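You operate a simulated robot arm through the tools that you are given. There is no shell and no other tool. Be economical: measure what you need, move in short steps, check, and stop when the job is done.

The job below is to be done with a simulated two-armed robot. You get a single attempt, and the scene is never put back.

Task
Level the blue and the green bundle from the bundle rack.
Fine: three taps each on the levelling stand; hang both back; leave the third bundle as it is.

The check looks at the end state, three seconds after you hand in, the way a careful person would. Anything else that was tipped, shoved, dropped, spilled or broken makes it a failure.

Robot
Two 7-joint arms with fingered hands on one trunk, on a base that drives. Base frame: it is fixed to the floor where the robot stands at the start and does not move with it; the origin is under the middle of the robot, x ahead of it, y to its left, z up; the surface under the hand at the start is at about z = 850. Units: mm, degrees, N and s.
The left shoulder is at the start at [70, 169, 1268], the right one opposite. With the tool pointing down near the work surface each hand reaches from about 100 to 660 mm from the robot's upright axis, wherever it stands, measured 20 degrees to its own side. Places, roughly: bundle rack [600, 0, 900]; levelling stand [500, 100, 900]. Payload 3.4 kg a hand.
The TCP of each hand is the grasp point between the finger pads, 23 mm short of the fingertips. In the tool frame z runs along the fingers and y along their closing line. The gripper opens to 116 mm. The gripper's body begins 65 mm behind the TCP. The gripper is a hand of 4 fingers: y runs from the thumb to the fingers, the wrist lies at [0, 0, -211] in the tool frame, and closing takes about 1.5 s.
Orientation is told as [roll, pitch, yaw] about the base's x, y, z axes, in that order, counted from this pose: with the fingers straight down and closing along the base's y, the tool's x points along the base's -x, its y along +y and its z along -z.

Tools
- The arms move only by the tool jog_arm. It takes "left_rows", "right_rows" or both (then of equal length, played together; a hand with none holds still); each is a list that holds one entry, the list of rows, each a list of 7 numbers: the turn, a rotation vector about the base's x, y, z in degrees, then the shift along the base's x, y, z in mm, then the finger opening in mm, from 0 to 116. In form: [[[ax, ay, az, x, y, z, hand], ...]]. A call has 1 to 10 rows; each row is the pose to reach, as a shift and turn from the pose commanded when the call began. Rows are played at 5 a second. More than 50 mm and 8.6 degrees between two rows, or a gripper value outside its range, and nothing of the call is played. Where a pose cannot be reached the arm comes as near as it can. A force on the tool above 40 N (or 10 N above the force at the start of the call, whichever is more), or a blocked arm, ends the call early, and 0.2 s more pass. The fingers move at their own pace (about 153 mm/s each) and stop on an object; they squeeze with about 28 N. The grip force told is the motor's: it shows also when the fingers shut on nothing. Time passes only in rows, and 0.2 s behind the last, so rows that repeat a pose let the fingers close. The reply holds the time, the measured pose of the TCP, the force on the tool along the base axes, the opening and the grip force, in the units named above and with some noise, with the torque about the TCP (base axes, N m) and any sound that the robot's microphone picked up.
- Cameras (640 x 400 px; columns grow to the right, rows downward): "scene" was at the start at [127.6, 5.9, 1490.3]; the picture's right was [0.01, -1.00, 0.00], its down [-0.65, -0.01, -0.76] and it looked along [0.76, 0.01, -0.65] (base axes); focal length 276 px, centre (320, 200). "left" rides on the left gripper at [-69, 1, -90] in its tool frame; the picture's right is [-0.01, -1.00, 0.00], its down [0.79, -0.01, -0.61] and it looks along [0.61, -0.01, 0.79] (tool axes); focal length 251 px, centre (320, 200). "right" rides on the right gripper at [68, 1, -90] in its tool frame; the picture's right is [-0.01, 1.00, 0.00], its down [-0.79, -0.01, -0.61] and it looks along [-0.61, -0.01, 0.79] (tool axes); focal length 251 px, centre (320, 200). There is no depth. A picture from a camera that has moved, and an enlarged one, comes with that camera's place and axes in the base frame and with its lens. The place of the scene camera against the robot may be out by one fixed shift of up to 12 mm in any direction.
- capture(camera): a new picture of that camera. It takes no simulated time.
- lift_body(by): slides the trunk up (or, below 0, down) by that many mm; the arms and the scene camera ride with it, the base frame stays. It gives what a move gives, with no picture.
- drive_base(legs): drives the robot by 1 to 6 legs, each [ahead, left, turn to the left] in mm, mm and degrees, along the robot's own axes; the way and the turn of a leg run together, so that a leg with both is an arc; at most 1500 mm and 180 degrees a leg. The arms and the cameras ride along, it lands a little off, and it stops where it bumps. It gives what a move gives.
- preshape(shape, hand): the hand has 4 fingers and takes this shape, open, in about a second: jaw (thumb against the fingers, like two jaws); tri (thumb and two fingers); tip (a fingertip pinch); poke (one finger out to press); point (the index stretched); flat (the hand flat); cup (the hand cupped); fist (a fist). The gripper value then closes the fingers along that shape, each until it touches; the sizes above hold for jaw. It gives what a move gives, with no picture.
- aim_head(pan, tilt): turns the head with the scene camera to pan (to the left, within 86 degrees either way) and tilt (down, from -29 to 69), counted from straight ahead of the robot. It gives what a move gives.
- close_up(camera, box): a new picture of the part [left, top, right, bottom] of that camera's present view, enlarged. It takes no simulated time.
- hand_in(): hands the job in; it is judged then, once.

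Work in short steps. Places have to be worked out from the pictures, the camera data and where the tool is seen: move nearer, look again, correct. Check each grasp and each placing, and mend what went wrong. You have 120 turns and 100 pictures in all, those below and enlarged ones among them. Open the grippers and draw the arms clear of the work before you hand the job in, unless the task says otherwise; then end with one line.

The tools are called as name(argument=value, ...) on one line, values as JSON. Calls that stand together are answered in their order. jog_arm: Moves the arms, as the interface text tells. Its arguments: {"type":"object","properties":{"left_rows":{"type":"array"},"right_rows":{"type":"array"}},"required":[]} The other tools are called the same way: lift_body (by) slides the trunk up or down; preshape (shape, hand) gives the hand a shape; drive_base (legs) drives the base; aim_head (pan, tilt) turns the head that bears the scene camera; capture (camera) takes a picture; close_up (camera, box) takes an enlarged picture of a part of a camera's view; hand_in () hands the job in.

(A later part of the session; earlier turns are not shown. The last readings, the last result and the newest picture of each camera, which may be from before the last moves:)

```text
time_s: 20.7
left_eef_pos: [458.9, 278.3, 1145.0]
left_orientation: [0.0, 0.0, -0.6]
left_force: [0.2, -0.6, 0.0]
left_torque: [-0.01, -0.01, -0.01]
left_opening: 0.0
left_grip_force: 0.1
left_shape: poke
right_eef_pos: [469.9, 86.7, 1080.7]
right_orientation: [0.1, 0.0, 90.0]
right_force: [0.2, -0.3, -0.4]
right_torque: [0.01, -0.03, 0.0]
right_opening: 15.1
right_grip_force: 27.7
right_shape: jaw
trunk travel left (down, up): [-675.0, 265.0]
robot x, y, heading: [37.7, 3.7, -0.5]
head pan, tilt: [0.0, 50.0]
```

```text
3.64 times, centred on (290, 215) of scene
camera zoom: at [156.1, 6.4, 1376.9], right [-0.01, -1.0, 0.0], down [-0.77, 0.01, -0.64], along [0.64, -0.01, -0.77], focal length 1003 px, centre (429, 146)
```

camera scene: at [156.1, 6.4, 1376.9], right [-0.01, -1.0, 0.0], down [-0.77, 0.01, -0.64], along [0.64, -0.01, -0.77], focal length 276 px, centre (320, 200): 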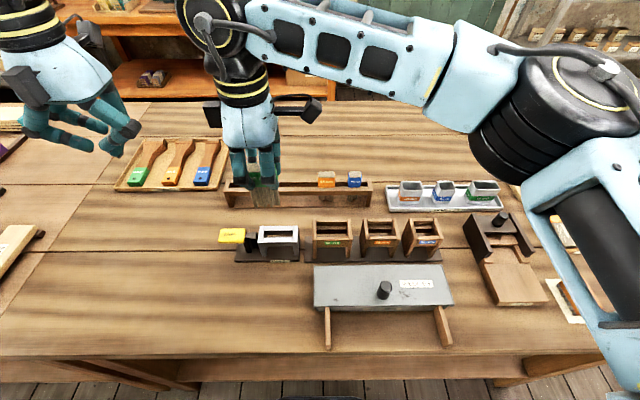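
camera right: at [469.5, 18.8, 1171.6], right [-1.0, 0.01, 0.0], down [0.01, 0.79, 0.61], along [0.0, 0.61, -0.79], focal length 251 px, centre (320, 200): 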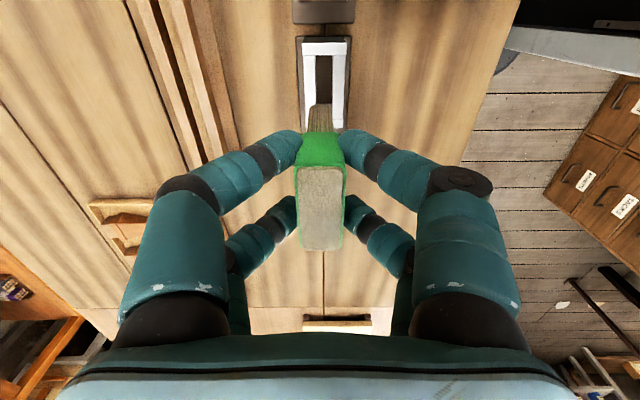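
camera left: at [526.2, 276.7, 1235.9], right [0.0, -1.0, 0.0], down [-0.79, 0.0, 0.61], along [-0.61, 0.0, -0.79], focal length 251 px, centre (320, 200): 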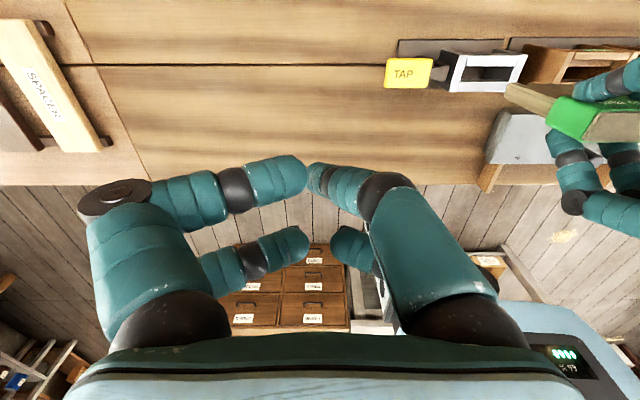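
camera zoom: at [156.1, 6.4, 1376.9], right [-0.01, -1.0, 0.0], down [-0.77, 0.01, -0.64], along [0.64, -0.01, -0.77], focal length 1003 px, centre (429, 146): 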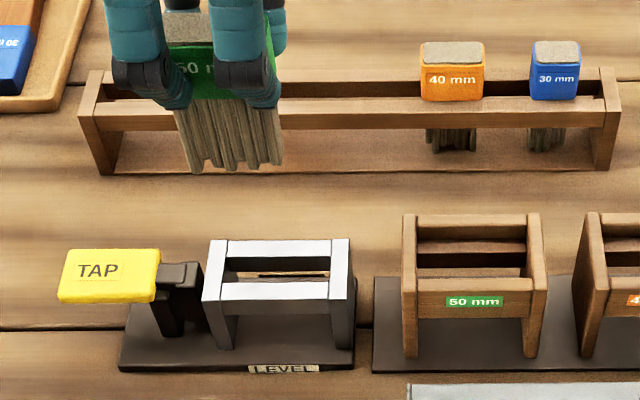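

The stand's slot centre works out at about (465, 83), top z≈910, slot ≈16 x 58 mm. The held bundle's centre is about 12 mm +y of the TCP with bristle tips about 95 below it. I shift by (-4, -15) and come down to just above the slot.

jog_arm(right_rows=[[[0, 0, 0, -2, -8, 0, 0], [0, 0, 0, -4, -15, -20, 0], [0, 0, 0, -4, -15, -50, 0], [0, 0, 0, -4, -15, -50, 0]]])

close_up(camera="right", box=[270, 20, 370, 180])

close_up(camera="scene", box=[210, 180, 330, 280])

close_up(camera="left", box=[380, 20, 620, 170])

```text
time_s: 21.7
left_eef_pos: [457.9, 277.6, 1146.5]
left_orientation: [0.1, -0.1, -0.6]
left_force: [-0.8, -0.6, -0.9]
left_torque: [0.01, 0.0, 0.0]
left_opening: 0.0
left_grip_force: 0.0
left_shape: poke
right_eef_pos: [466.3, 72.1, 1030.7]
right_orientation: [0.0, 0.0, 90.1]
right_force: [-0.2, -0.6, -1.0]
right_torque: [-0.03, -0.01, -0.01]
right_opening: 15.1
right_grip_force: 28.2
right_shape: jaw
trunk travel left (down, up): [-675.0, 265.0]
robot x, y, heading: [33.9, 1.1, -0.5]
head pan, tilt: [0.0, 50.0]
```

```text
2.50 times, centred on (320, 100) of right
camera zoom: at [465.9, 4.0, 1121.5], right [-1.0, 0.01, 0.0], down [0.01, 0.8, 0.61], along [0.01, 0.61, -0.8], focal length 629 px, centre (320, 450)
```

zoom: 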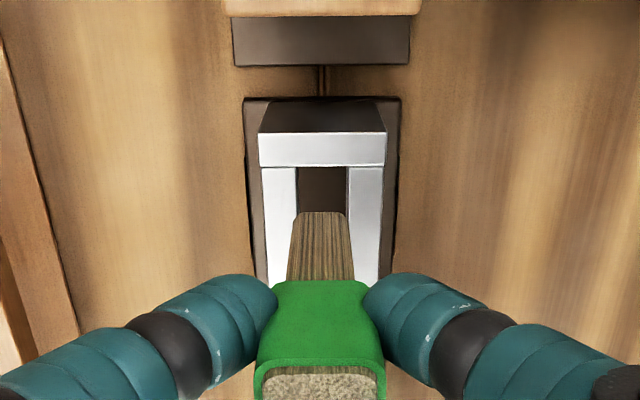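

```text
4.00 times, centred on (270, 230) of scene
camera zoom: at [155.5, 6.5, 1377.0], right [-0.01, -1.0, 0.0], down [-0.77, 0.01, -0.64], along [0.64, -0.01, -0.77], focal length 1103 px, centre (520, 80)
```

zoom: 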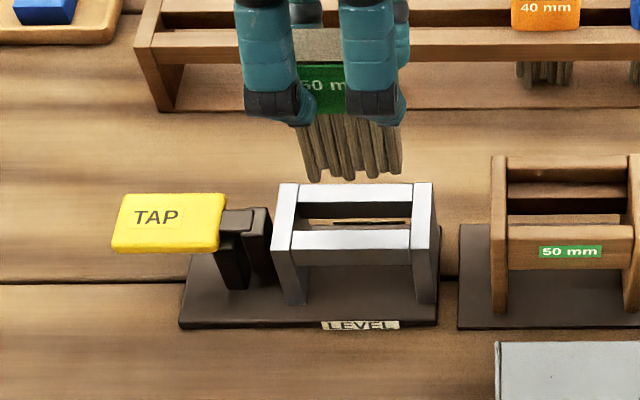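

```text
2.67 times, centred on (500, 95) of left
camera zoom: at [525.6, 276.8, 1236.1], right [0.0, -1.0, 0.0], down [-0.8, 0.0, 0.61], along [-0.61, 0.0, -0.8], focal length 670 px, centre (-160, 480)
```

zoom: 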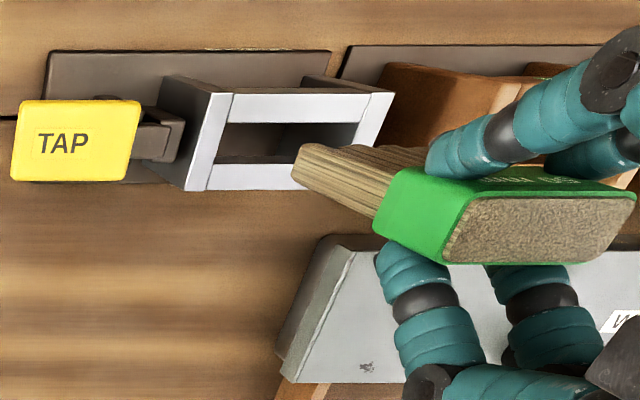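

Bundle and slot agree within about 1 mm in x and y in the right and scene views. I lower slowly into the stand, watching force.

jog_arm(right_rows=[[[0, 0, 0, -0.5, 0, -15, 0], [0, 0, 0, -0.5, 0, -30, 0], [0, 0, 0, -0.5, 0, -45, 0], [0, 0, 0, -0.5, 0, -60, 0], [0, 0, 0, -0.5, 0, -70, 0], [0, 0, 0, -0.5, 0, -70, 0]]])

close_up(camera="right", box=[240, 20, 400, 260])

close_up(camera="scene", box=[210, 180, 330, 280])

```text
time_s: 23.1
left_eef_pos: [458.1, 277.2, 1146.5]
left_orientation: [0.1, 0.1, -0.6]
left_force: [1.4, -0.9, 0.1]
left_torque: [0.0, 0.04, -0.01]
left_opening: 0.2
left_grip_force: 0.0
left_shape: poke
right_eef_pos: [465.2, 72.7, 962.0]
right_orientation: [0.0, 0.0, 89.9]
right_force: [-0.3, 0.3, 0.6]
right_torque: [0.01, -0.01, 0.02]
right_opening: 15.3
right_grip_force: 28.1
right_shape: jaw
trunk travel left (down, up): [-675.0, 265.0]
robot x, y, heading: [36.9, 1.9, -0.5]
head pan, tilt: [0.0, 50.0]
```

```text
1.67 times, centred on (320, 140) of right
camera zoom: at [465.0, 4.1, 1051.6], right [-1.0, 0.01, 0.0], down [0.01, 0.79, 0.61], along [0.0, 0.61, -0.79], focal length 419 px, centre (320, 300)
```

zoom: 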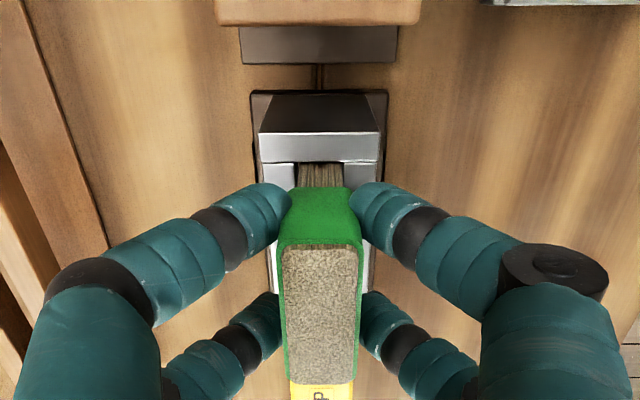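

```text
4.00 times, centred on (270, 230) of scene
camera zoom: at [155.8, 6.5, 1377.0], right [-0.01, -1.0, 0.0], down [-0.77, 0.01, -0.64], along [0.64, -0.01, -0.77], focal length 1103 px, centre (520, 80)
```

zoom: 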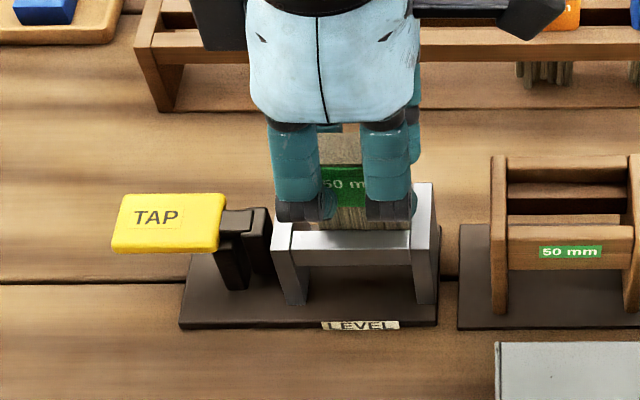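

Bristles are in the slot and the block is still about 12-15 mm above the rails. I continue in small steps until a contact force shows.

jog_arm(right_rows=[[[0, 0, 0, 0, 0, -3, 0], [0, 0, 0, 0, 0, -6, 0], [0, 0, 0, 0, 0, -8, 0], [0, 0, 0, 0, 0, -10, 0], [0, 0, 0, 0, 0, -12, 0], [0, 0, 0, 0, 0, -12, 0]]])

close_up(camera="scene", box=[210, 180, 330, 280])

```text
time_s: 24.5
left_eef_pos: [458.1, 278.3, 1146.1]
left_orientation: [-0.1, 0.0, -0.6]
left_force: [0.4, 0.7, -0.2]
left_torque: [0.01, 0.02, -0.02]
left_opening: 0.0
left_grip_force: 0.0
left_shape: poke
right_eef_pos: [464.3, 72.5, 947.7]
right_orientation: [0.1, 0.0, 90.1]
right_force: [-0.3, -0.2, -0.4]
right_torque: [-0.01, 0.03, 0.0]
right_opening: 15.2
right_grip_force: 28.4
right_shape: jaw
trunk travel left (down, up): [-675.0, 265.0]
robot x, y, heading: [35.3, 1.9, -0.7]
head pan, tilt: [0.0, 50.0]
```

```text
4.00 times, centred on (270, 230) of scene
camera zoom: at [155.8, 6.5, 1377.0], right [-0.01, -1.0, 0.0], down [-0.77, 0.01, -0.64], along [0.64, -0.01, -0.77], focal length 1103 px, centre (520, 80)
```

zoom: 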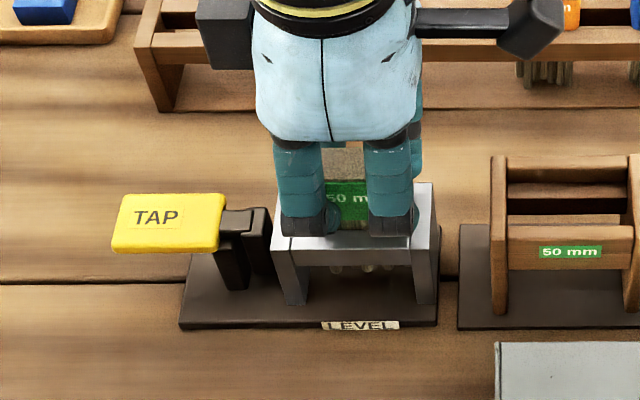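

The block is close to the rails and no force shows yet, so I go on in 1.5 mm steps.

jog_arm(right_rows=[[[0, 0, 0, 0, 0, -1.5, 0], [0, 0, 0, 0, 0, -3, 0], [0, 0, 0, 0, 0, -4.5, 0], [0, 0, 0, 0, 0, -6, 0], [0, 0, 0, 0, 0, -6, 0]]])

close_up(camera="scene", box=[230, 200, 310, 260])

```text
time_s: 25.7
left_eef_pos: [458.4, 277.3, 1145.4]
left_orientation: [0.1, 0.0, -0.5]
left_force: [0.1, -0.3, -0.1]
left_torque: [0.02, 0.01, -0.01]
left_opening: 0.4
left_grip_force: 0.0
left_shape: poke
right_eef_pos: [465.7, 72.2, 944.1]
right_orientation: [0.0, 0.1, 90.0]
right_force: [-0.2, -0.3, -0.8]
right_torque: [0.01, -0.02, 0.02]
right_opening: 15.4
right_grip_force: 28.1
right_shape: jaw
trunk travel left (down, up): [-675.0, 265.0]
robot x, y, heading: [34.3, 0.8, -0.9]
head pan, tilt: [0.0, 50.0]
```

```text
6.67 times, centred on (270, 230) of scene
camera zoom: at [155.8, 6.5, 1377.0], right [-0.01, -1.0, 0.0], down [-0.77, 0.01, -0.64], along [0.64, -0.01, -0.77], focal length 1839 px, centre (653, 0)
```

zoom: 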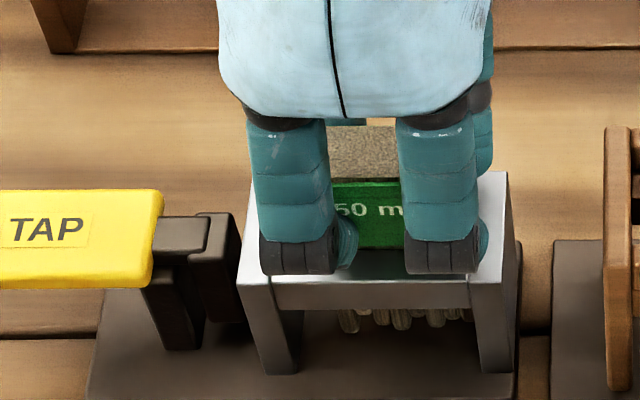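

It appears to be nearly seated; I probe 4 mm more.

jog_arm(right_rows=[[[0, 0, 0, 0, 0, -1, 0], [0, 0, 0, 0, 0, -2, 0], [0, 0, 0, 0, 0, -3, 0], [0, 0, 0, 0, 0, -4, 0], [0, 0, 0, 0, 0, -4, 0]]])

close_up(camera="scene", box=[230, 200, 310, 260])

capture(camera="right")

```text
time_s: 26.9
left_eef_pos: [457.4, 277.4, 1147.3]
left_orientation: [0.1, 0.0, -0.5]
left_force: [0.3, 0.5, 0.9]
left_torque: [0.01, 0.0, -0.03]
left_opening: 0.0
left_grip_force: 0.1
left_shape: poke
right_eef_pos: [463.6, 72.3, 940.8]
right_orientation: [0.0, 0.0, 89.9]
right_force: [1.8, -0.1, 11.1]
right_torque: [-0.01, -0.08, 0.03]
right_opening: 15.2
right_grip_force: 27.8
right_shape: jaw
trunk travel left (down, up): [-675.0, 265.0]
robot x, y, heading: [36.6, 4.8, -0.6]
head pan, tilt: [0.0, 50.0]
```

```text
6.67 times, centred on (270, 230) of scene
camera zoom: at [154.7, 6.3, 1377.2], right [-0.01, -1.0, 0.0], down [-0.77, 0.01, -0.64], along [0.64, -0.01, -0.77], focal length 1839 px, centre (653, 0)
```

zoom: 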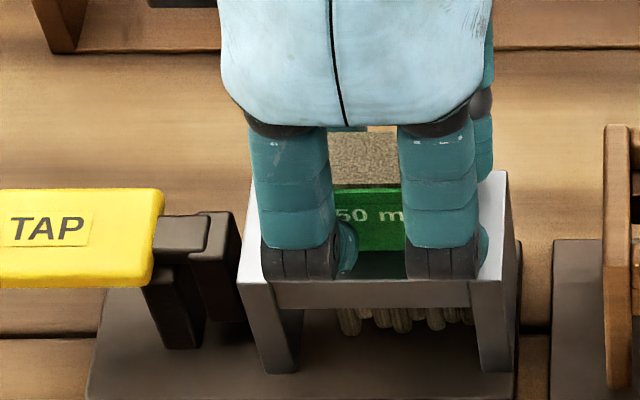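

```text
51 pictures are left
camera right: at [464.3, 3.7, 1030.6], right [-1.0, 0.01, 0.0], down [0.01, 0.79, 0.61], along [0.01, 0.61, -0.79], focal length 251 px, centre (320, 200)
```

right: 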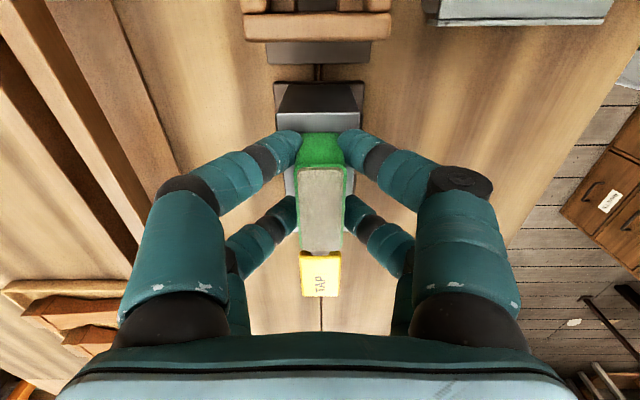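

An upward force of 11 N at z≈941 says it is seated. I ease 1 mm up, open, and draw straight up, clear to the -y side so the left hand can tap.

jog_arm(right_rows=[[[0, 0, 0, 0, 0, 1, 5], [0, 0, 0, 0, 0, 1, 25], [0, 0, 0, 0, 0, 1, 40], [0, 0, 0, 0, 0, 1, 50], [0, 0, 0, 0, 0, 1, 50], [0, 0, 0, 0, 0, 20, 50], [0, 0, 0, 0, 0, 50, 50], [0, 0, 0, 0, 0, 90, 50]]])

close_up(camera="scene", box=[200, 170, 320, 270])

capture(camera="right")

```text
time_s: 28.7
left_eef_pos: [458.5, 277.9, 1146.6]
left_orientation: [-0.1, 0.0, -0.7]
left_force: [0.9, -0.7, -0.5]
left_torque: [0.01, 0.02, 0.03]
left_opening: 0.0
left_grip_force: 0.1
left_shape: poke
right_eef_pos: [464.3, 72.0, 1030.1]
right_orientation: [-0.1, 0.0, 90.1]
right_force: [-0.2, 0.3, 0.1]
right_torque: [0.0, 0.03, -0.01]
right_opening: 49.5
right_grip_force: 0.1
right_shape: jaw
trunk travel left (down, up): [-675.0, 265.0]
robot x, y, heading: [38.5, 3.4, -0.5]
head pan, tilt: [0.0, 50.0]
```

```text
4.00 times, centred on (260, 220) of scene
camera zoom: at [155.1, 6.7, 1377.0], right [-0.01, -1.0, 0.0], down [-0.77, 0.01, -0.64], along [0.64, -0.01, -0.77], focal length 1103 px, centre (560, 120)
```

zoom: 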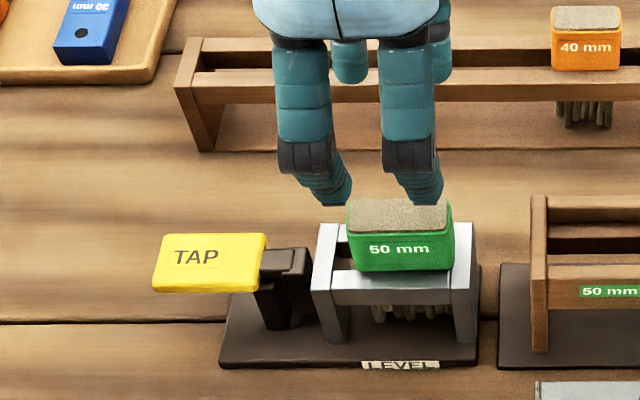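

```text
49 pictures are left
camera right: at [463.9, 4.1, 1120.9], right [-1.0, 0.01, 0.0], down [0.01, 0.79, 0.61], along [0.0, 0.61, -0.79], focal length 251 px, centre (320, 200)
```

right: 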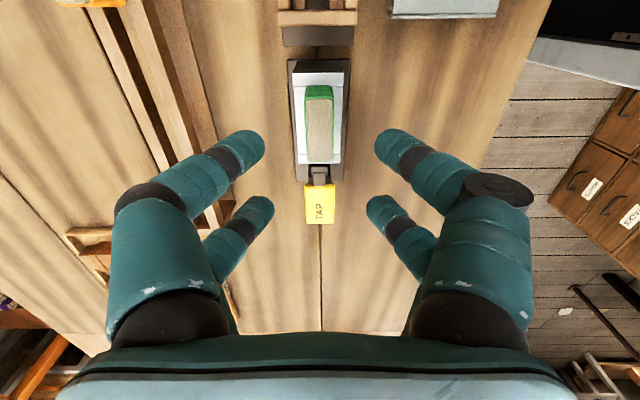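

Green sits square on the stand's rails. The TAP pad centre is about (463, 174) at z≈905. I draw the right hand away to -y and bring the left poke finger above the pad.

jog_arm(right_rows=[[[0, 0, 0, 0, -20, 30, 50], [0, 0, 0, 0, -60, 40, 50], [0, 0, 0, 0, -100, 40, 50], [0, 0, 0, 0, -140, 40, 50], [0, 0, 0, 0, -170, 40, 50], [0, 0, 0, 0, -170, 40, 50], [0, 0, 0, 0, -170, 40, 50], [0, 0, 0, 0, -170, 40, 50]]], left_rows=[[[0, 0, 0, 0, 0, 0, 0], [0, 0, 0, 0, 0, 0, 0], [0, 0, 0.2, 2, -30, -20, 0], [0, 0, 0.4, 4, -55, -50, 0], [0, 0, 0.6, 5, -80, -85, 0], [0, 0, 0.6, 5, -100, -120, 0], [0, 0, 0.6, 5, -100, -150, 0], [0, 0, 0.6, 5, -100, -165, 0]]])

capture(camera="left")

close_up(camera="scene", box=[180, 140, 340, 260])

```text
time_s: 30.5
left_eef_pos: [461.8, 177.0, 980.9]
left_orientation: [-0.1, 0.1, 0.1]
left_force: [-0.4, 0.7, 0.6]
left_torque: [0.0, -0.01, 0.0]
left_opening: 0.2
left_grip_force: 0.1
left_shape: poke
right_eef_pos: [464.7, -98.9, 1070.5]
right_orientation: [0.1, 0.0, 89.9]
right_force: [0.8, -0.1, -0.1]
right_torque: [-0.01, -0.02, 0.04]
right_opening: 49.4
right_grip_force: 0.0
right_shape: jaw
trunk travel left (down, up): [-675.0, 265.0]
robot x, y, heading: [36.1, 3.2, -0.6]
head pan, tilt: [0.0, 50.0]
```

```text
48 pictures are left
camera left: at [530.7, 177.0, 1071.3], right [0.01, -1.0, 0.0], down [-0.79, -0.01, 0.61], along [-0.61, -0.01, -0.79], focal length 251 px, centre (320, 200)
```

left: 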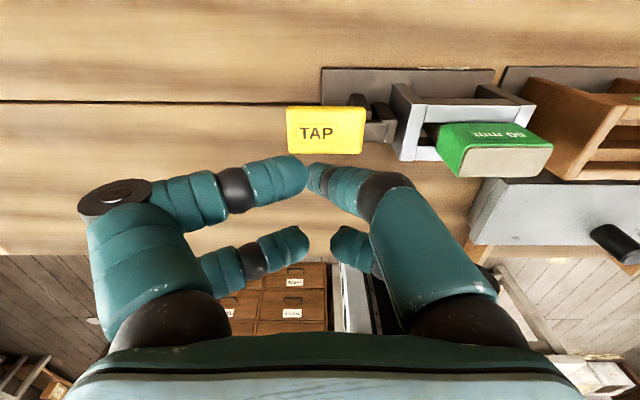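

```text
3.33 times, centred on (260, 200) of scene
camera zoom: at [155.8, 6.1, 1377.0], right [-0.01, -1.0, 0.0], down [-0.77, 0.01, -0.64], along [0.64, -0.01, -0.77], focal length 920 px, centre (520, 200)
```

zoom: 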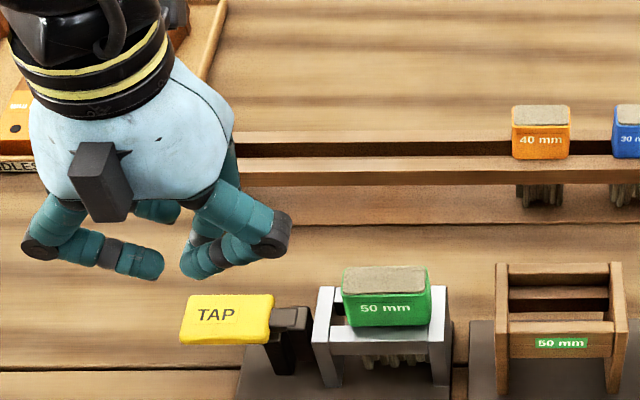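

The poke tip should be right above the pad (pad spans y≈148–203, x≈446–479). I lower in small steps and watch force and sound.

jog_arm(left_rows=[[[0, 0, 0, 0, 3, -20, 0], [0, 0, 0, 0, 3, -35, 0], [0, 0, 0, 0, 3, -42, 0], [0, 0, 0, 0, 3, -42, 0]]])

close_up(camera="scene", box=[180, 160, 320, 260])

```text
time_s: 31.5
left_eef_pos: [462.5, 180.9, 939.3]
left_orientation: [0.0, 0.0, 0.1]
left_force: [-0.6, 0.5, 0.5]
left_torque: [0.02, -0.05, -0.02]
left_opening: 0.1
left_grip_force: 0.0
left_shape: poke
right_eef_pos: [464.5, -97.1, 1069.9]
right_orientation: [0.0, 0.0, 90.1]
right_force: [0.3, -0.3, 0.0]
right_torque: [-0.02, 0.0, 0.03]
right_opening: 49.4
right_grip_force: 0.1
right_shape: jaw
trunk travel left (down, up): [-675.0, 265.0]
robot x, y, heading: [34.4, 0.8, -0.3]
head pan, tilt: [0.0, 50.0]
```

```text
4.00 times, centred on (250, 210) of scene
camera zoom: at [155.8, 6.5, 1377.0], right [-0.01, -1.0, 0.0], down [-0.77, 0.01, -0.64], along [0.64, -0.01, -0.77], focal length 1103 px, centre (600, 160)
```

zoom: 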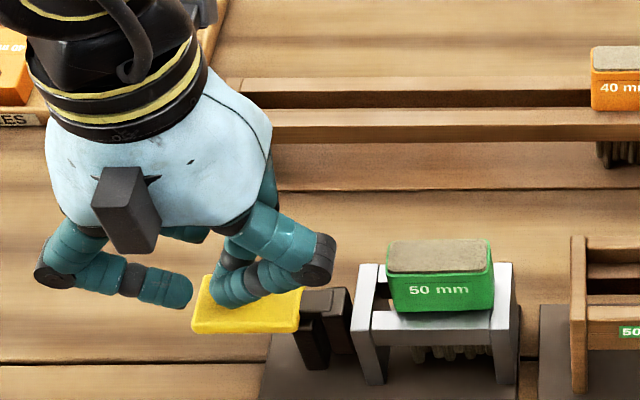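

No contact yet, and the finger is over the pad. I press on down in 2 mm steps until something shows.

jog_arm(left_rows=[[[0, 0, 0, 0, 0, -3, 0], [0, 0, 0, 0, 0, -6, 0], [0, 0, 0, 0, 0, -8, 0], [0, 0, 0, 0, 0, -10, 0], [0, 0, 0, 0, 0, -12, 0], [0, 0, 0, 0, 0, -14, 0]]])

close_up(camera="scene", box=[180, 160, 320, 260])

```text
time_s: 32.9
left_eef_pos: [463.0, 179.4, 927.4]
left_orientation: [0.1, -0.4, 0.0]
left_force: [3.8, 1.8, 28.1]
left_torque: [0.06, -0.16, 0.0]
left_opening: 0.0
left_grip_force: 0.0
left_shape: poke
right_eef_pos: [462.1, -99.1, 1071.1]
right_orientation: [-0.1, 0.1, 90.0]
right_force: [-0.2, 0.4, 0.4]
right_torque: [0.02, -0.04, 0.01]
right_opening: 49.7
right_grip_force: 0.1
right_shape: jaw
trunk travel left (down, up): [-675.0, 265.0]
robot x, y, heading: [35.7, 1.2, -0.6]
head pan, tilt: [0.0, 50.0]
heard: click
```

```text
4.00 times, centred on (250, 210) of scene
camera zoom: at [153.0, 5.5, 1377.7], right [-0.01, -1.0, 0.0], down [-0.76, 0.01, -0.64], along [0.64, -0.01, -0.76], focal length 1103 px, centre (600, 160)
```

zoom: 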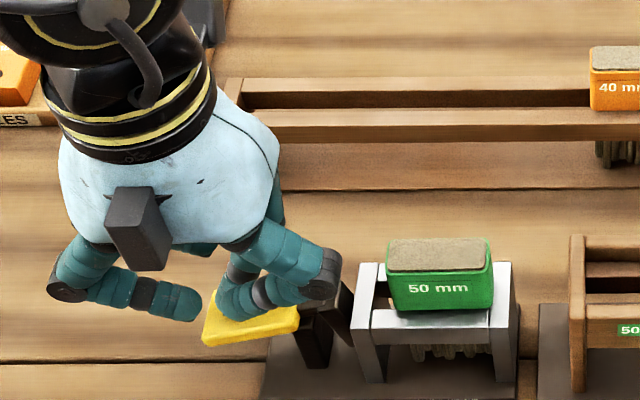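

One click was heard and the pad went down, so that is tap 1. I release fully and listen.

jog_arm(left_rows=[[[0, 0, 0, 0, 0, 6, 0], [0, 0, 0, 0, 0, 12, 0], [0, 0, 0, 0, 0, 18, 0], [0, 0, 0, 0, 0, 18, 0], [0, 0, 0, 0, 0, 18, 0]]])

close_up(camera="scene", box=[180, 160, 320, 260])

```text
time_s: 34.1
left_eef_pos: [462.4, 181.0, 943.3]
left_orientation: [0.0, -0.1, 0.0]
left_force: [0.1, 0.4, -0.5]
left_torque: [-0.08, 0.0, 0.0]
left_opening: 0.1
left_grip_force: 0.0
left_shape: poke
right_eef_pos: [465.4, -98.3, 1069.4]
right_orientation: [0.1, 0.1, 90.0]
right_force: [0.1, 0.0, -1.1]
right_torque: [0.0, 0.04, -0.01]
right_opening: 49.6
right_grip_force: 0.2
right_shape: jaw
trunk travel left (down, up): [-675.0, 265.0]
robot x, y, heading: [32.5, 1.2, -0.7]
head pan, tilt: [0.0, 50.0]
```

```text
4.00 times, centred on (250, 210) of scene
camera zoom: at [155.6, 6.2, 1377.0], right [-0.01, -1.0, 0.0], down [-0.77, 0.01, -0.64], along [0.64, -0.01, -0.77], focal length 1103 px, centre (600, 160)
```

zoom: 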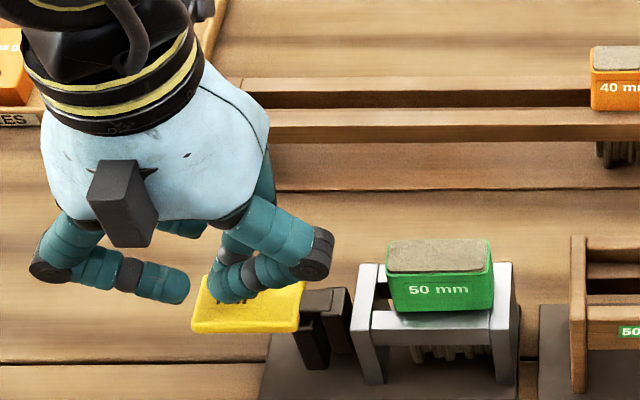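

The pad sprang back without a second click. I do tap 2 with press and release in one call.

jog_arm(left_rows=[[[0, 0, 0, 0, 0, -8, 0], [0, 0, 0, 0, 0, -12, 0], [0, 0, 0, 0, 0, -15, 0], [0, 0, 0, 0, 0, -18, 0], [0, 0, 0, 0, 0, -18, 0], [0, 0, 0, 0, 0, -12, 0], [0, 0, 0, 0, 0, -6, 0], [0, 0, 0, 0, 0, 0, 0], [0, 0, 0, 0, 0, 0, 0]]])

```text
time_s: 36.1
left_eef_pos: [462.2, 181.0, 942.9]
left_orientation: [0.0, -0.1, 0.1]
left_force: [-0.6, -1.0, -0.5]
left_torque: [-0.05, -0.03, 0.0]
left_opening: 0.0
left_grip_force: 0.0
left_shape: poke
right_eef_pos: [464.7, -97.3, 1070.1]
right_orientation: [0.1, 0.0, 90.0]
right_force: [0.3, 0.7, -1.3]
right_torque: [0.01, -0.05, -0.02]
right_opening: 49.6
right_grip_force: 0.1
right_shape: jaw
trunk travel left (down, up): [-675.0, 265.0]
robot x, y, heading: [35.2, 0.1, -0.3]
head pan, tilt: [0.0, 50.0]
heard: click
```

Tap 2 clicked. I do tap 3 the same way.

jog_arm(left_rows=[[[0, 0, 0, 0, 0, -8, 0], [0, 0, 0, 0, 0, -12, 0], [0, 0, 0, 0, 0, -15, 0], [0, 0, 0, 0, 0, -18, 0], [0, 0, 0, 0, 0, -18, 0], [0, 0, 0, 0, 0, -12, 0], [0, 0, 0, 0, 0, -6, 0], [0, 0, 0, 0, 0, 0, 0], [0, 0, 0, 0, 0, 0, 0]]])

close_up(camera="scene", box=[180, 160, 320, 260])

```text
time_s: 38.1
left_eef_pos: [463.0, 178.7, 942.9]
left_orientation: [-0.1, 0.0, 0.1]
left_force: [0.3, 0.6, -0.4]
left_torque: [0.02, -0.01, -0.03]
left_opening: 0.0
left_grip_force: 0.0
left_shape: poke
right_eef_pos: [465.0, -98.1, 1069.4]
right_orientation: [0.1, -0.1, 90.0]
right_force: [-0.5, -0.2, -0.6]
right_torque: [0.0, 0.0, -0.01]
right_opening: 49.5
right_grip_force: 0.1
right_shape: jaw
trunk travel left (down, up): [-675.0, 265.0]
robot x, y, heading: [40.6, -0.1, -0.6]
head pan, tilt: [0.0, 50.0]
heard: click
```

```text
4.00 times, centred on (250, 210) of scene
camera zoom: at [156.0, 6.5, 1376.9], right [-0.01, -1.0, 0.0], down [-0.77, 0.01, -0.64], along [0.64, -0.01, -0.77], focal length 1103 px, centre (600, 160)
```

zoom: 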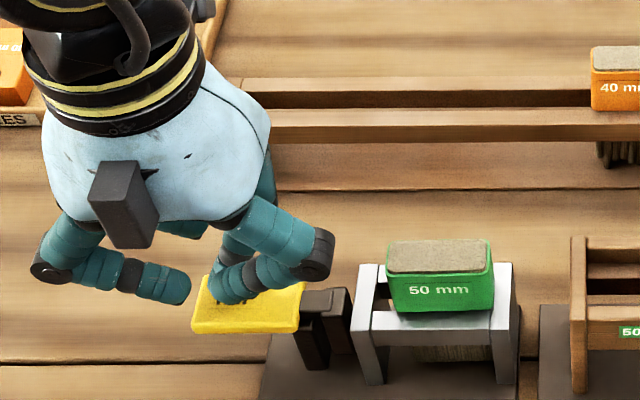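

Three clicks are counted and the green bristles now look even. I retract the left hand up and out, and bring the right hand back above the bundle.

jog_arm(left_rows=[[[0, 0, 0, 0, 0, 35, 0], [0, 0, 0, 0, 0, 75, 0], [0, 0, 0, -2, 30, 110, 0], [0, 0, 0, -3, 65, 140, 0], [0, 0, 0, -5, 97, 170, 0], [0, 0, 0, -5, 97, 200, 0], [0, 0, 0, -5, 97, 200, 0], [0, 0, 0, -5, 97, 200, 0], [0, 0, 0, -5, 97, 200, 0], [0, 0, 0, -5, 97, 200, 0]]], right_rows=[[[0, 0, 0, 0, 0, 0, 50], [0, 0, 0, 0, 0, 0, 50], [0, 0, 0, 0, 0, 0, 50], [0, 0, 0, 0, 0, 0, 50], [0, 0, 0, 0, 40, 0, 50], [0, 0, 0, 0, 80, 0, 50], [0, 0, 0, 0, 120, 0, 50], [0, 0, 0, 0, 160, 0, 50], [0, 0, 0, 0, 170, -35, 50], [0, 0, 0, 0, 170, -70, 50]]])

capture(camera="right")

```text
time_s: 40.3
left_eef_pos: [458.1, 276.4, 1143.2]
left_orientation: [0.0, 0.0, 0.0]
left_force: [-0.6, 0.7, 0.2]
left_torque: [0.01, 0.03, 0.0]
left_opening: 0.0
left_grip_force: 0.1
left_shape: poke
right_eef_pos: [464.7, 71.9, 999.1]
right_orientation: [0.2, 0.1, 90.0]
right_force: [-1.0, 0.1, 0.1]
right_torque: [0.0, 0.0, -0.01]
right_opening: 49.5
right_grip_force: 0.0
right_shape: jaw
trunk travel left (down, up): [-675.0, 265.0]
robot x, y, heading: [37.5, 1.9, -0.7]
head pan, tilt: [0.0, 50.0]
```

```text
42 pictures are left
camera right: at [465.2, 3.5, 1089.4], right [-1.0, 0.01, 0.0], down [0.01, 0.79, 0.61], along [0.0, 0.61, -0.79], focal length 251 px, centre (320, 200)
```

right: 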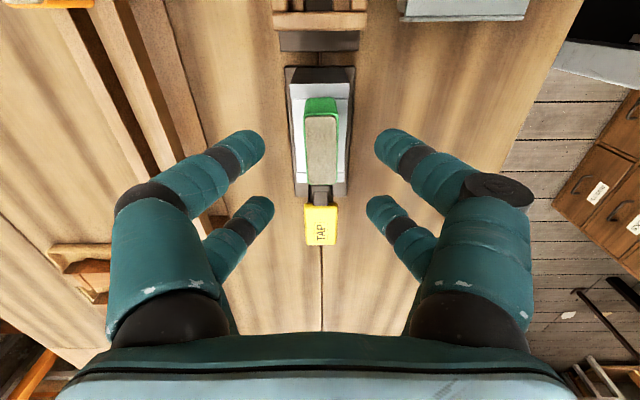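

The hand is centred over the block, so I descend to the release height and close.

jog_arm(right_rows=[[[0, 0, 0, 0, 0, -30, 50], [0, 0, 0, 0, 0, -50, 50], [0, 0, 0, 0, 0, -57, 45], [0, 0, 0, 0, 0, -57, 30], [0, 0, 0, 0, 0, -57, 15], [0, 0, 0, 0, 0, -57, 0], [0, 0, 0, 0, 0, -57, 0], [0, 0, 0, 0, 0, -57, 0]]])

```text
time_s: 42.1
left_eef_pos: [458.1, 278.2, 1143.1]
left_orientation: [0.0, 0.0, 0.0]
left_force: [0.0, -0.6, -0.1]
left_torque: [0.01, 0.01, -0.02]
left_opening: 0.0
left_grip_force: 0.2
left_shape: poke
right_eef_pos: [464.4, 72.1, 943.4]
right_orientation: [0.0, 0.0, 90.0]
right_force: [-0.6, 0.2, -0.5]
right_torque: [0.0, 0.03, -0.01]
right_opening: 16.1
right_grip_force: 27.9
right_shape: jaw
trunk travel left (down, up): [-675.0, 265.0]
robot x, y, heading: [38.6, 2.2, -0.7]
head pan, tilt: [0.0, 50.0]
```

Gripped at 16 mm with 28 N. I lift out and carry it back above its old place in the rack.

jog_arm(right_rows=[[[0, 0, 0, 0, 0, 15, 0], [0, 0, 0, 0, 0, 45, 0], [0, 0, 0, 0, 0, 85, 0], [0, 0, 0, 0, 0, 115, 0], [0, 0, 0, 36, -8, 115, 0], [0, 0, 0, 72, -16, 115, 0], [0, 0, 0, 108, -24, 115, 0], [0, 0, 0, 136, -29, 110, 0], [0, 0, 0, 136, -29, 95, 0], [0, 0, 0, 136, -29, 95, 0]]])

close_up(camera="right", box=[250, 0, 390, 260])

close_up(camera="scene", box=[220, 110, 380, 230])

```text
time_s: 44.3
left_eef_pos: [457.5, 276.8, 1143.1]
left_orientation: [0.1, 0.1, -0.1]
left_force: [0.0, -0.1, 0.7]
left_torque: [0.03, 0.0, 0.02]
left_opening: 0.1
left_grip_force: 0.1
left_shape: poke
right_eef_pos: [601.9, 43.5, 1037.6]
right_orientation: [-0.1, -0.1, 90.0]
right_force: [0.3, 0.6, -1.3]
right_torque: [-0.01, 0.02, -0.06]
right_opening: 15.6
right_grip_force: 28.0
right_shape: jaw
trunk travel left (down, up): [-675.0, 265.0]
robot x, y, heading: [34.9, 3.5, -0.5]
head pan, tilt: [0.0, 50.0]
```

```text
1.54 times, centred on (320, 130) of right
camera zoom: at [601.3, -25.0, 1127.7], right [-1.0, 0.01, 0.0], down [0.01, 0.79, 0.61], along [0.0, 0.61, -0.79], focal length 387 px, centre (320, 308)
```

zoom: 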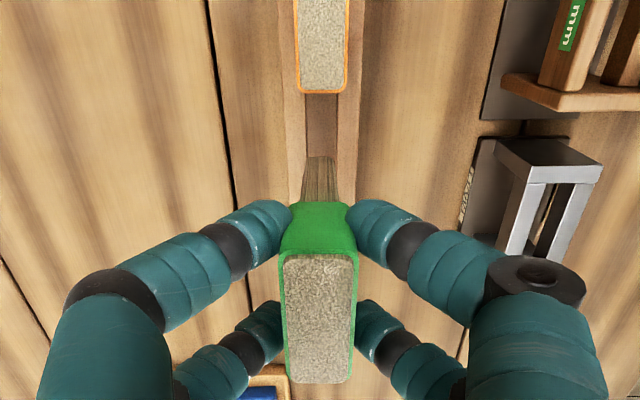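

```text
3.33 times, centred on (300, 170) of scene
camera zoom: at [155.8, 6.4, 1377.0], right [-0.01, -1.0, 0.0], down [-0.77, 0.01, -0.64], along [0.64, -0.01, -0.77], focal length 920 px, centre (387, 300)
```

zoom: 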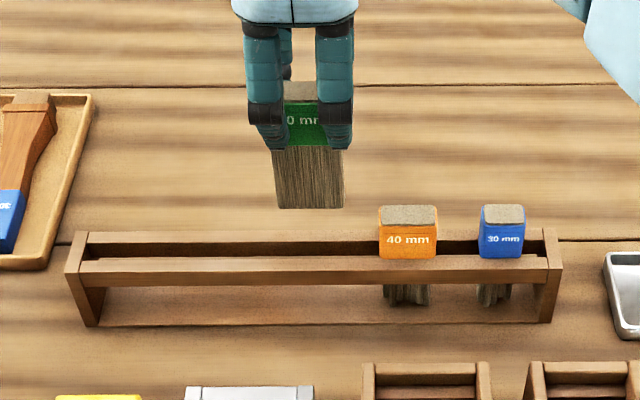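

The bristles are now even, and the bundle lines up with the rack slot within 1 mm. I lower it, with fine steps near the seat.

jog_arm(right_rows=[[[0, 0, 0, -0.5, 0, -20, 0], [0, 0, 0, -0.5, 0, -40, 0], [0, 0, 0, -0.5, 0, -60, 0], [0, 0, 0, -0.5, 0, -75, 0], [0, 0, 0, -0.5, 0, -87, 0], [0, 0, 0, -0.5, 0, -91, 0], [0, 0, 0, -0.5, 0, -94, 0], [0, 0, 0, -0.5, 0, -96, 0], [0, 0, 0, -0.5, 0, -98, 0], [0, 0, 0, -0.5, 0, -98, 0]]])

close_up(camera="scene", box=[240, 150, 340, 220])

```text
time_s: 46.5
left_eef_pos: [458.9, 278.7, 1143.2]
left_orientation: [0.0, 0.0, -0.1]
left_force: [0.6, 1.0, -0.5]
left_torque: [0.0, 0.01, 0.01]
left_opening: 0.3
left_grip_force: 0.2
left_shape: poke
right_eef_pos: [601.0, 42.2, 939.8]
right_orientation: [0.1, 0.0, 89.9]
right_force: [-0.5, -1.0, -1.1]
right_torque: [0.03, -0.02, 0.02]
right_opening: 15.5
right_grip_force: 27.7
right_shape: jaw
trunk travel left (down, up): [-675.0, 265.0]
robot x, y, heading: [36.0, 5.0, -0.7]
head pan, tilt: [0.0, 50.0]
```

```text
5.71 times, centred on (290, 185) of scene
camera zoom: at [155.9, 6.5, 1377.0], right [-0.01, -1.0, 0.0], down [-0.77, 0.01, -0.64], along [0.64, -0.01, -0.77], focal length 1576 px, centre (491, 286)
```

zoom: 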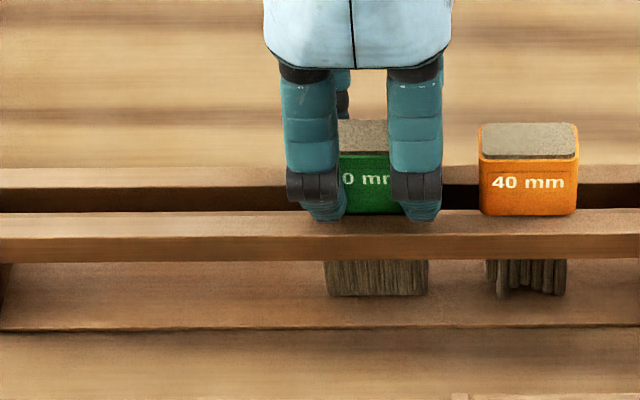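

Green's top (row ~150) is still slightly higher than orange's (row ~157), so I lower in 1 mm steps until I feel it seat.

jog_arm(right_rows=[[[0, 0, 0, 0, 0, -1, 0], [0, 0, 0, 0, 0, -2, 0], [0, 0, 0, 0, 0, -3, 0], [0, 0, 0, 0, 0, -4, 0], [0, 0, 0, 0, 0, -4, 0]]])

close_up(camera="scene", box=[240, 150, 340, 220])

```text
time_s: 47.7
left_eef_pos: [456.9, 277.8, 1144.1]
left_orientation: [-0.1, -0.1, 0.1]
left_force: [0.8, -0.9, 0.5]
left_torque: [0.01, -0.03, -0.01]
left_opening: 0.0
left_grip_force: 0.1
left_shape: poke
right_eef_pos: [598.6, 43.1, 936.9]
right_orientation: [-0.1, 0.0, 90.0]
right_force: [3.5, -0.1, 11.9]
right_torque: [0.02, -0.1, 0.07]
right_opening: 16.2
right_grip_force: 28.0
right_shape: jaw
trunk travel left (down, up): [-675.0, 265.0]
robot x, y, heading: [32.2, 2.9, -0.7]
head pan, tilt: [0.0, 50.0]
```

```text
5.71 times, centred on (290, 185) of scene
camera zoom: at [154.3, 6.4, 1377.2], right [-0.01, -1.0, 0.0], down [-0.77, 0.01, -0.64], along [0.64, -0.01, -0.77], focal length 1576 px, centre (491, 286)
```

zoom: 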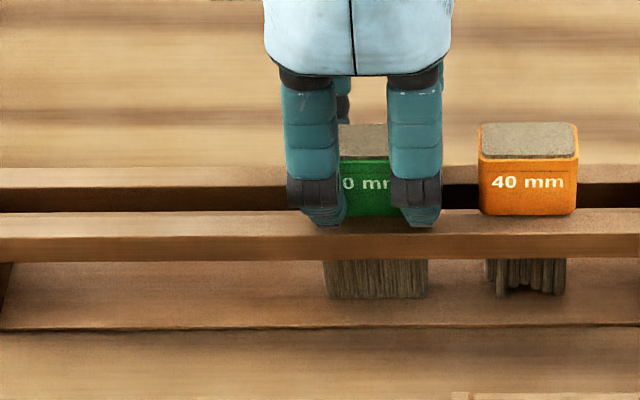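

It is seated with 12 N, level with orange. I ease up, open, and rise.

jog_arm(right_rows=[[[0, 0, 0, 0, 0, 1.5, 5], [0, 0, 0, 0, 0, 1.5, 25], [0, 0, 0, 0, 0, 1.5, 40], [0, 0, 0, 0, 0, 1.5, 50], [0, 0, 0, 0, 0, 1.5, 50], [0, 0, 0, 0, 0, 20, 50], [0, 0, 0, 0, 0, 50, 50], [0, 0, 0, 0, 0, 90, 50]]])

close_up(camera="scene", box=[220, 140, 380, 240])

capture(camera="right")

```text
time_s: 49.5
left_eef_pos: [456.1, 278.8, 1142.6]
left_orientation: [0.0, 0.0, 0.0]
left_force: [-0.6, 0.0, 0.0]
left_torque: [0.01, -0.05, -0.03]
left_opening: 0.0
left_grip_force: 0.0
left_shape: poke
right_eef_pos: [598.5, 41.0, 1025.8]
right_orientation: [-0.2, 0.0, 90.0]
right_force: [0.7, -0.5, 0.1]
right_torque: [0.0, 0.01, 0.03]
right_opening: 49.5
right_grip_force: 0.0
right_shape: jaw
trunk travel left (down, up): [-675.0, 265.0]
robot x, y, heading: [39.0, 2.7, -0.5]
head pan, tilt: [0.0, 50.0]
```

```text
4.00 times, centred on (300, 190) of scene
camera zoom: at [155.0, 6.8, 1377.0], right [-0.01, -1.0, 0.0], down [-0.77, 0.01, -0.64], along [0.64, -0.01, -0.77], focal length 1103 px, centre (400, 240)
```

zoom: 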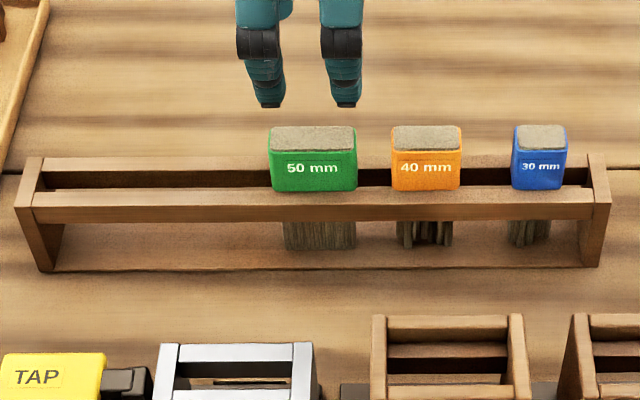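

```text
36 pictures are left
camera right: at [598.8, -25.9, 1116.0], right [-1.0, 0.01, 0.0], down [0.01, 0.8, 0.61], along [0.01, 0.61, -0.8], focal length 251 px, centre (320, 200)
```

right: 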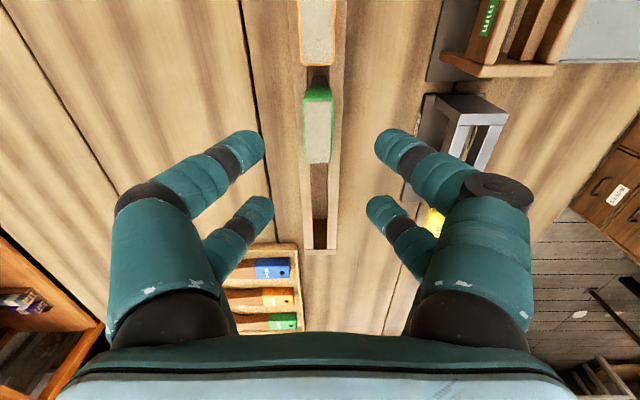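

Green hangs in its place. Blue's centre is about y=-75, x≈600. I move above it, with the finger pair centred on it this time.

jog_arm(right_rows=[[[0, 0, 0, 1, -35, 0, 50], [0, 0, 0, 2, -75, 0, 50], [0, 0, 0, 2, -110, 0, 50], [0, 0, 0, 2, -134, -20, 50], [0, 0, 0, 2, -134, -45, 50], [0, 0, 0, 2, -134, -45, 50]]])

capture(camera="right")

close_up(camera="scene", box=[290, 130, 410, 220])

```text
time_s: 50.9
left_eef_pos: [457.8, 277.5, 1142.5]
left_orientation: [0.0, 0.0, 0.0]
left_force: [-0.2, 0.1, 0.6]
left_torque: [0.04, 0.02, 0.05]
left_opening: 0.0
left_grip_force: 0.1
left_shape: poke
right_eef_pos: [601.5, -90.3, 981.6]
right_orientation: [0.0, 0.0, 90.0]
right_force: [0.1, 0.6, 0.2]
right_torque: [0.0, 0.03, 0.0]
right_opening: 49.6
right_grip_force: 0.2
right_shape: jaw
trunk travel left (down, up): [-675.0, 265.0]
robot x, y, heading: [38.1, 4.3, -1.0]
head pan, tilt: [0.0, 50.0]
```

```text
35 pictures are left
camera right: at [601.8, -159.1, 1071.4], right [-1.0, 0.01, 0.0], down [0.01, 0.79, 0.61], along [0.0, 0.61, -0.8], focal length 251 px, centre (320, 200)
```

right: 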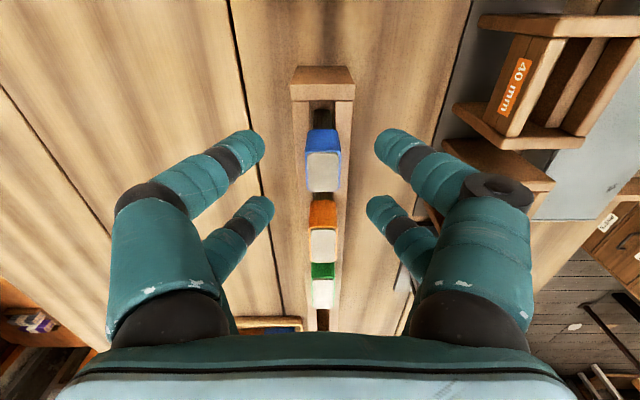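

```text
4.44 times, centred on (350, 175) of scene
camera zoom: at [155.5, 6.6, 1377.0], right [-0.01, -1.0, 0.0], down [-0.77, 0.01, -0.64], along [0.64, -0.01, -0.77], focal length 1226 px, centre (187, 311)
```

zoom: 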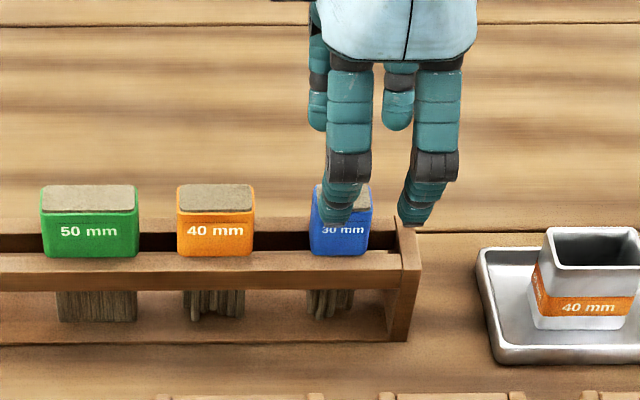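

Using perspective properly, blue is at (600, -75) and the finger pair is about TCP+3 in y. I correct by (-1.5, +12) and descend to z≈937 with the opening at 45.

jog_arm(right_rows=[[[0, 0, 0, -1.5, 12, 0, 48], [0, 0, 0, -1.5, 12, -20, 45], [0, 0, 0, -1.5, 12, -38, 45], [0, 0, 0, -1.5, 12, -44, 45], [0, 0, 0, -1.5, 12, -44, 40]]])

capture(camera="right")

close_up(camera="scene", box=[290, 130, 410, 220])

```text
time_s: 52.1
left_eef_pos: [458.4, 277.6, 1143.3]
left_orientation: [0.0, 0.0, 0.0]
left_force: [0.4, 0.3, 0.8]
left_torque: [0.02, -0.03, 0.0]
left_opening: 0.0
left_grip_force: 0.0
left_shape: poke
right_eef_pos: [601.0, -78.8, 937.4]
right_orientation: [0.0, 0.0, 90.1]
right_force: [-0.3, 0.8, -0.1]
right_torque: [0.0, 0.02, 0.03]
right_opening: 40.4
right_grip_force: 0.0
right_shape: jaw
trunk travel left (down, up): [-675.0, 265.0]
robot x, y, heading: [36.7, 1.7, -0.6]
head pan, tilt: [0.0, 50.0]
```

```text
33 pictures are left
camera right: at [600.6, -147.0, 1026.9], right [-1.0, 0.01, 0.0], down [0.01, 0.79, 0.61], along [0.0, 0.61, -0.79], focal length 251 px, centre (320, 200)
```

right: 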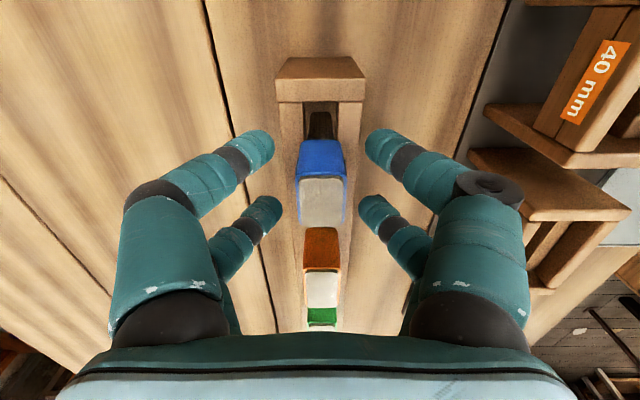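

```text
4.44 times, centred on (350, 175) of scene
camera zoom: at [155.8, 6.2, 1377.0], right [-0.01, -1.0, 0.0], down [-0.77, 0.01, -0.64], along [0.64, -0.01, -0.77], focal length 1226 px, centre (187, 311)
```

zoom: 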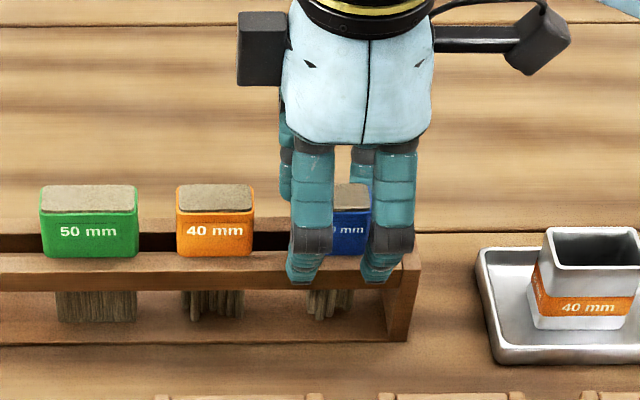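

The fingers straddle blue symmetrically in both views. I close.

jog_arm(right_rows=[[[0, 0, 0, 0, 0, 0, 30], [0, 0, 0, 0, 0, 0, 20], [0, 0, 0, 0, 0, 0, 10], [0, 0, 0, 0, 0, 0, 0], [0, 0, 0, 0, 0, 0, 0], [0, 0, 0, 0, 0, 0, 0]]])

capture(camera="right")

```text
time_s: 53.5
left_eef_pos: [457.8, 278.3, 1143.8]
left_orientation: [0.0, 0.0, -0.1]
left_force: [1.3, -0.2, 0.3]
left_torque: [0.02, 0.0, 0.03]
left_opening: 0.0
left_grip_force: 0.1
left_shape: poke
right_eef_pos: [600.5, -78.6, 937.2]
right_orientation: [-0.1, 0.0, 90.0]
right_force: [0.7, -0.1, 0.4]
right_torque: [0.0, -0.03, 0.02]
right_opening: 5.7
right_grip_force: 27.8
right_shape: jaw
trunk travel left (down, up): [-675.0, 265.0]
robot x, y, heading: [38.5, 2.7, -0.8]
head pan, tilt: [0.0, 50.0]
```

```text
31 pictures are left
camera right: at [600.7, -146.9, 1027.1], right [-1.0, 0.01, 0.0], down [0.01, 0.79, 0.61], along [0.0, 0.61, -0.79], focal length 251 px, centre (320, 200)
```

right: 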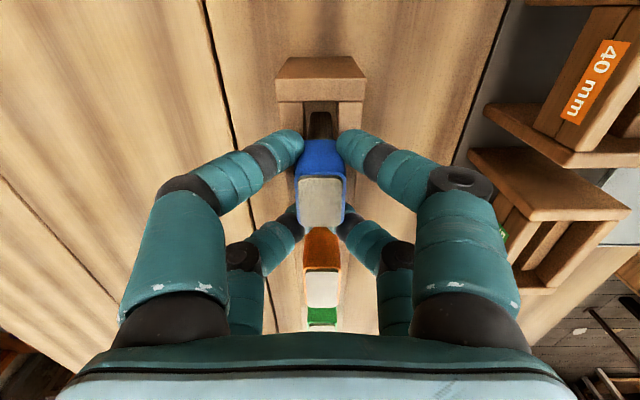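

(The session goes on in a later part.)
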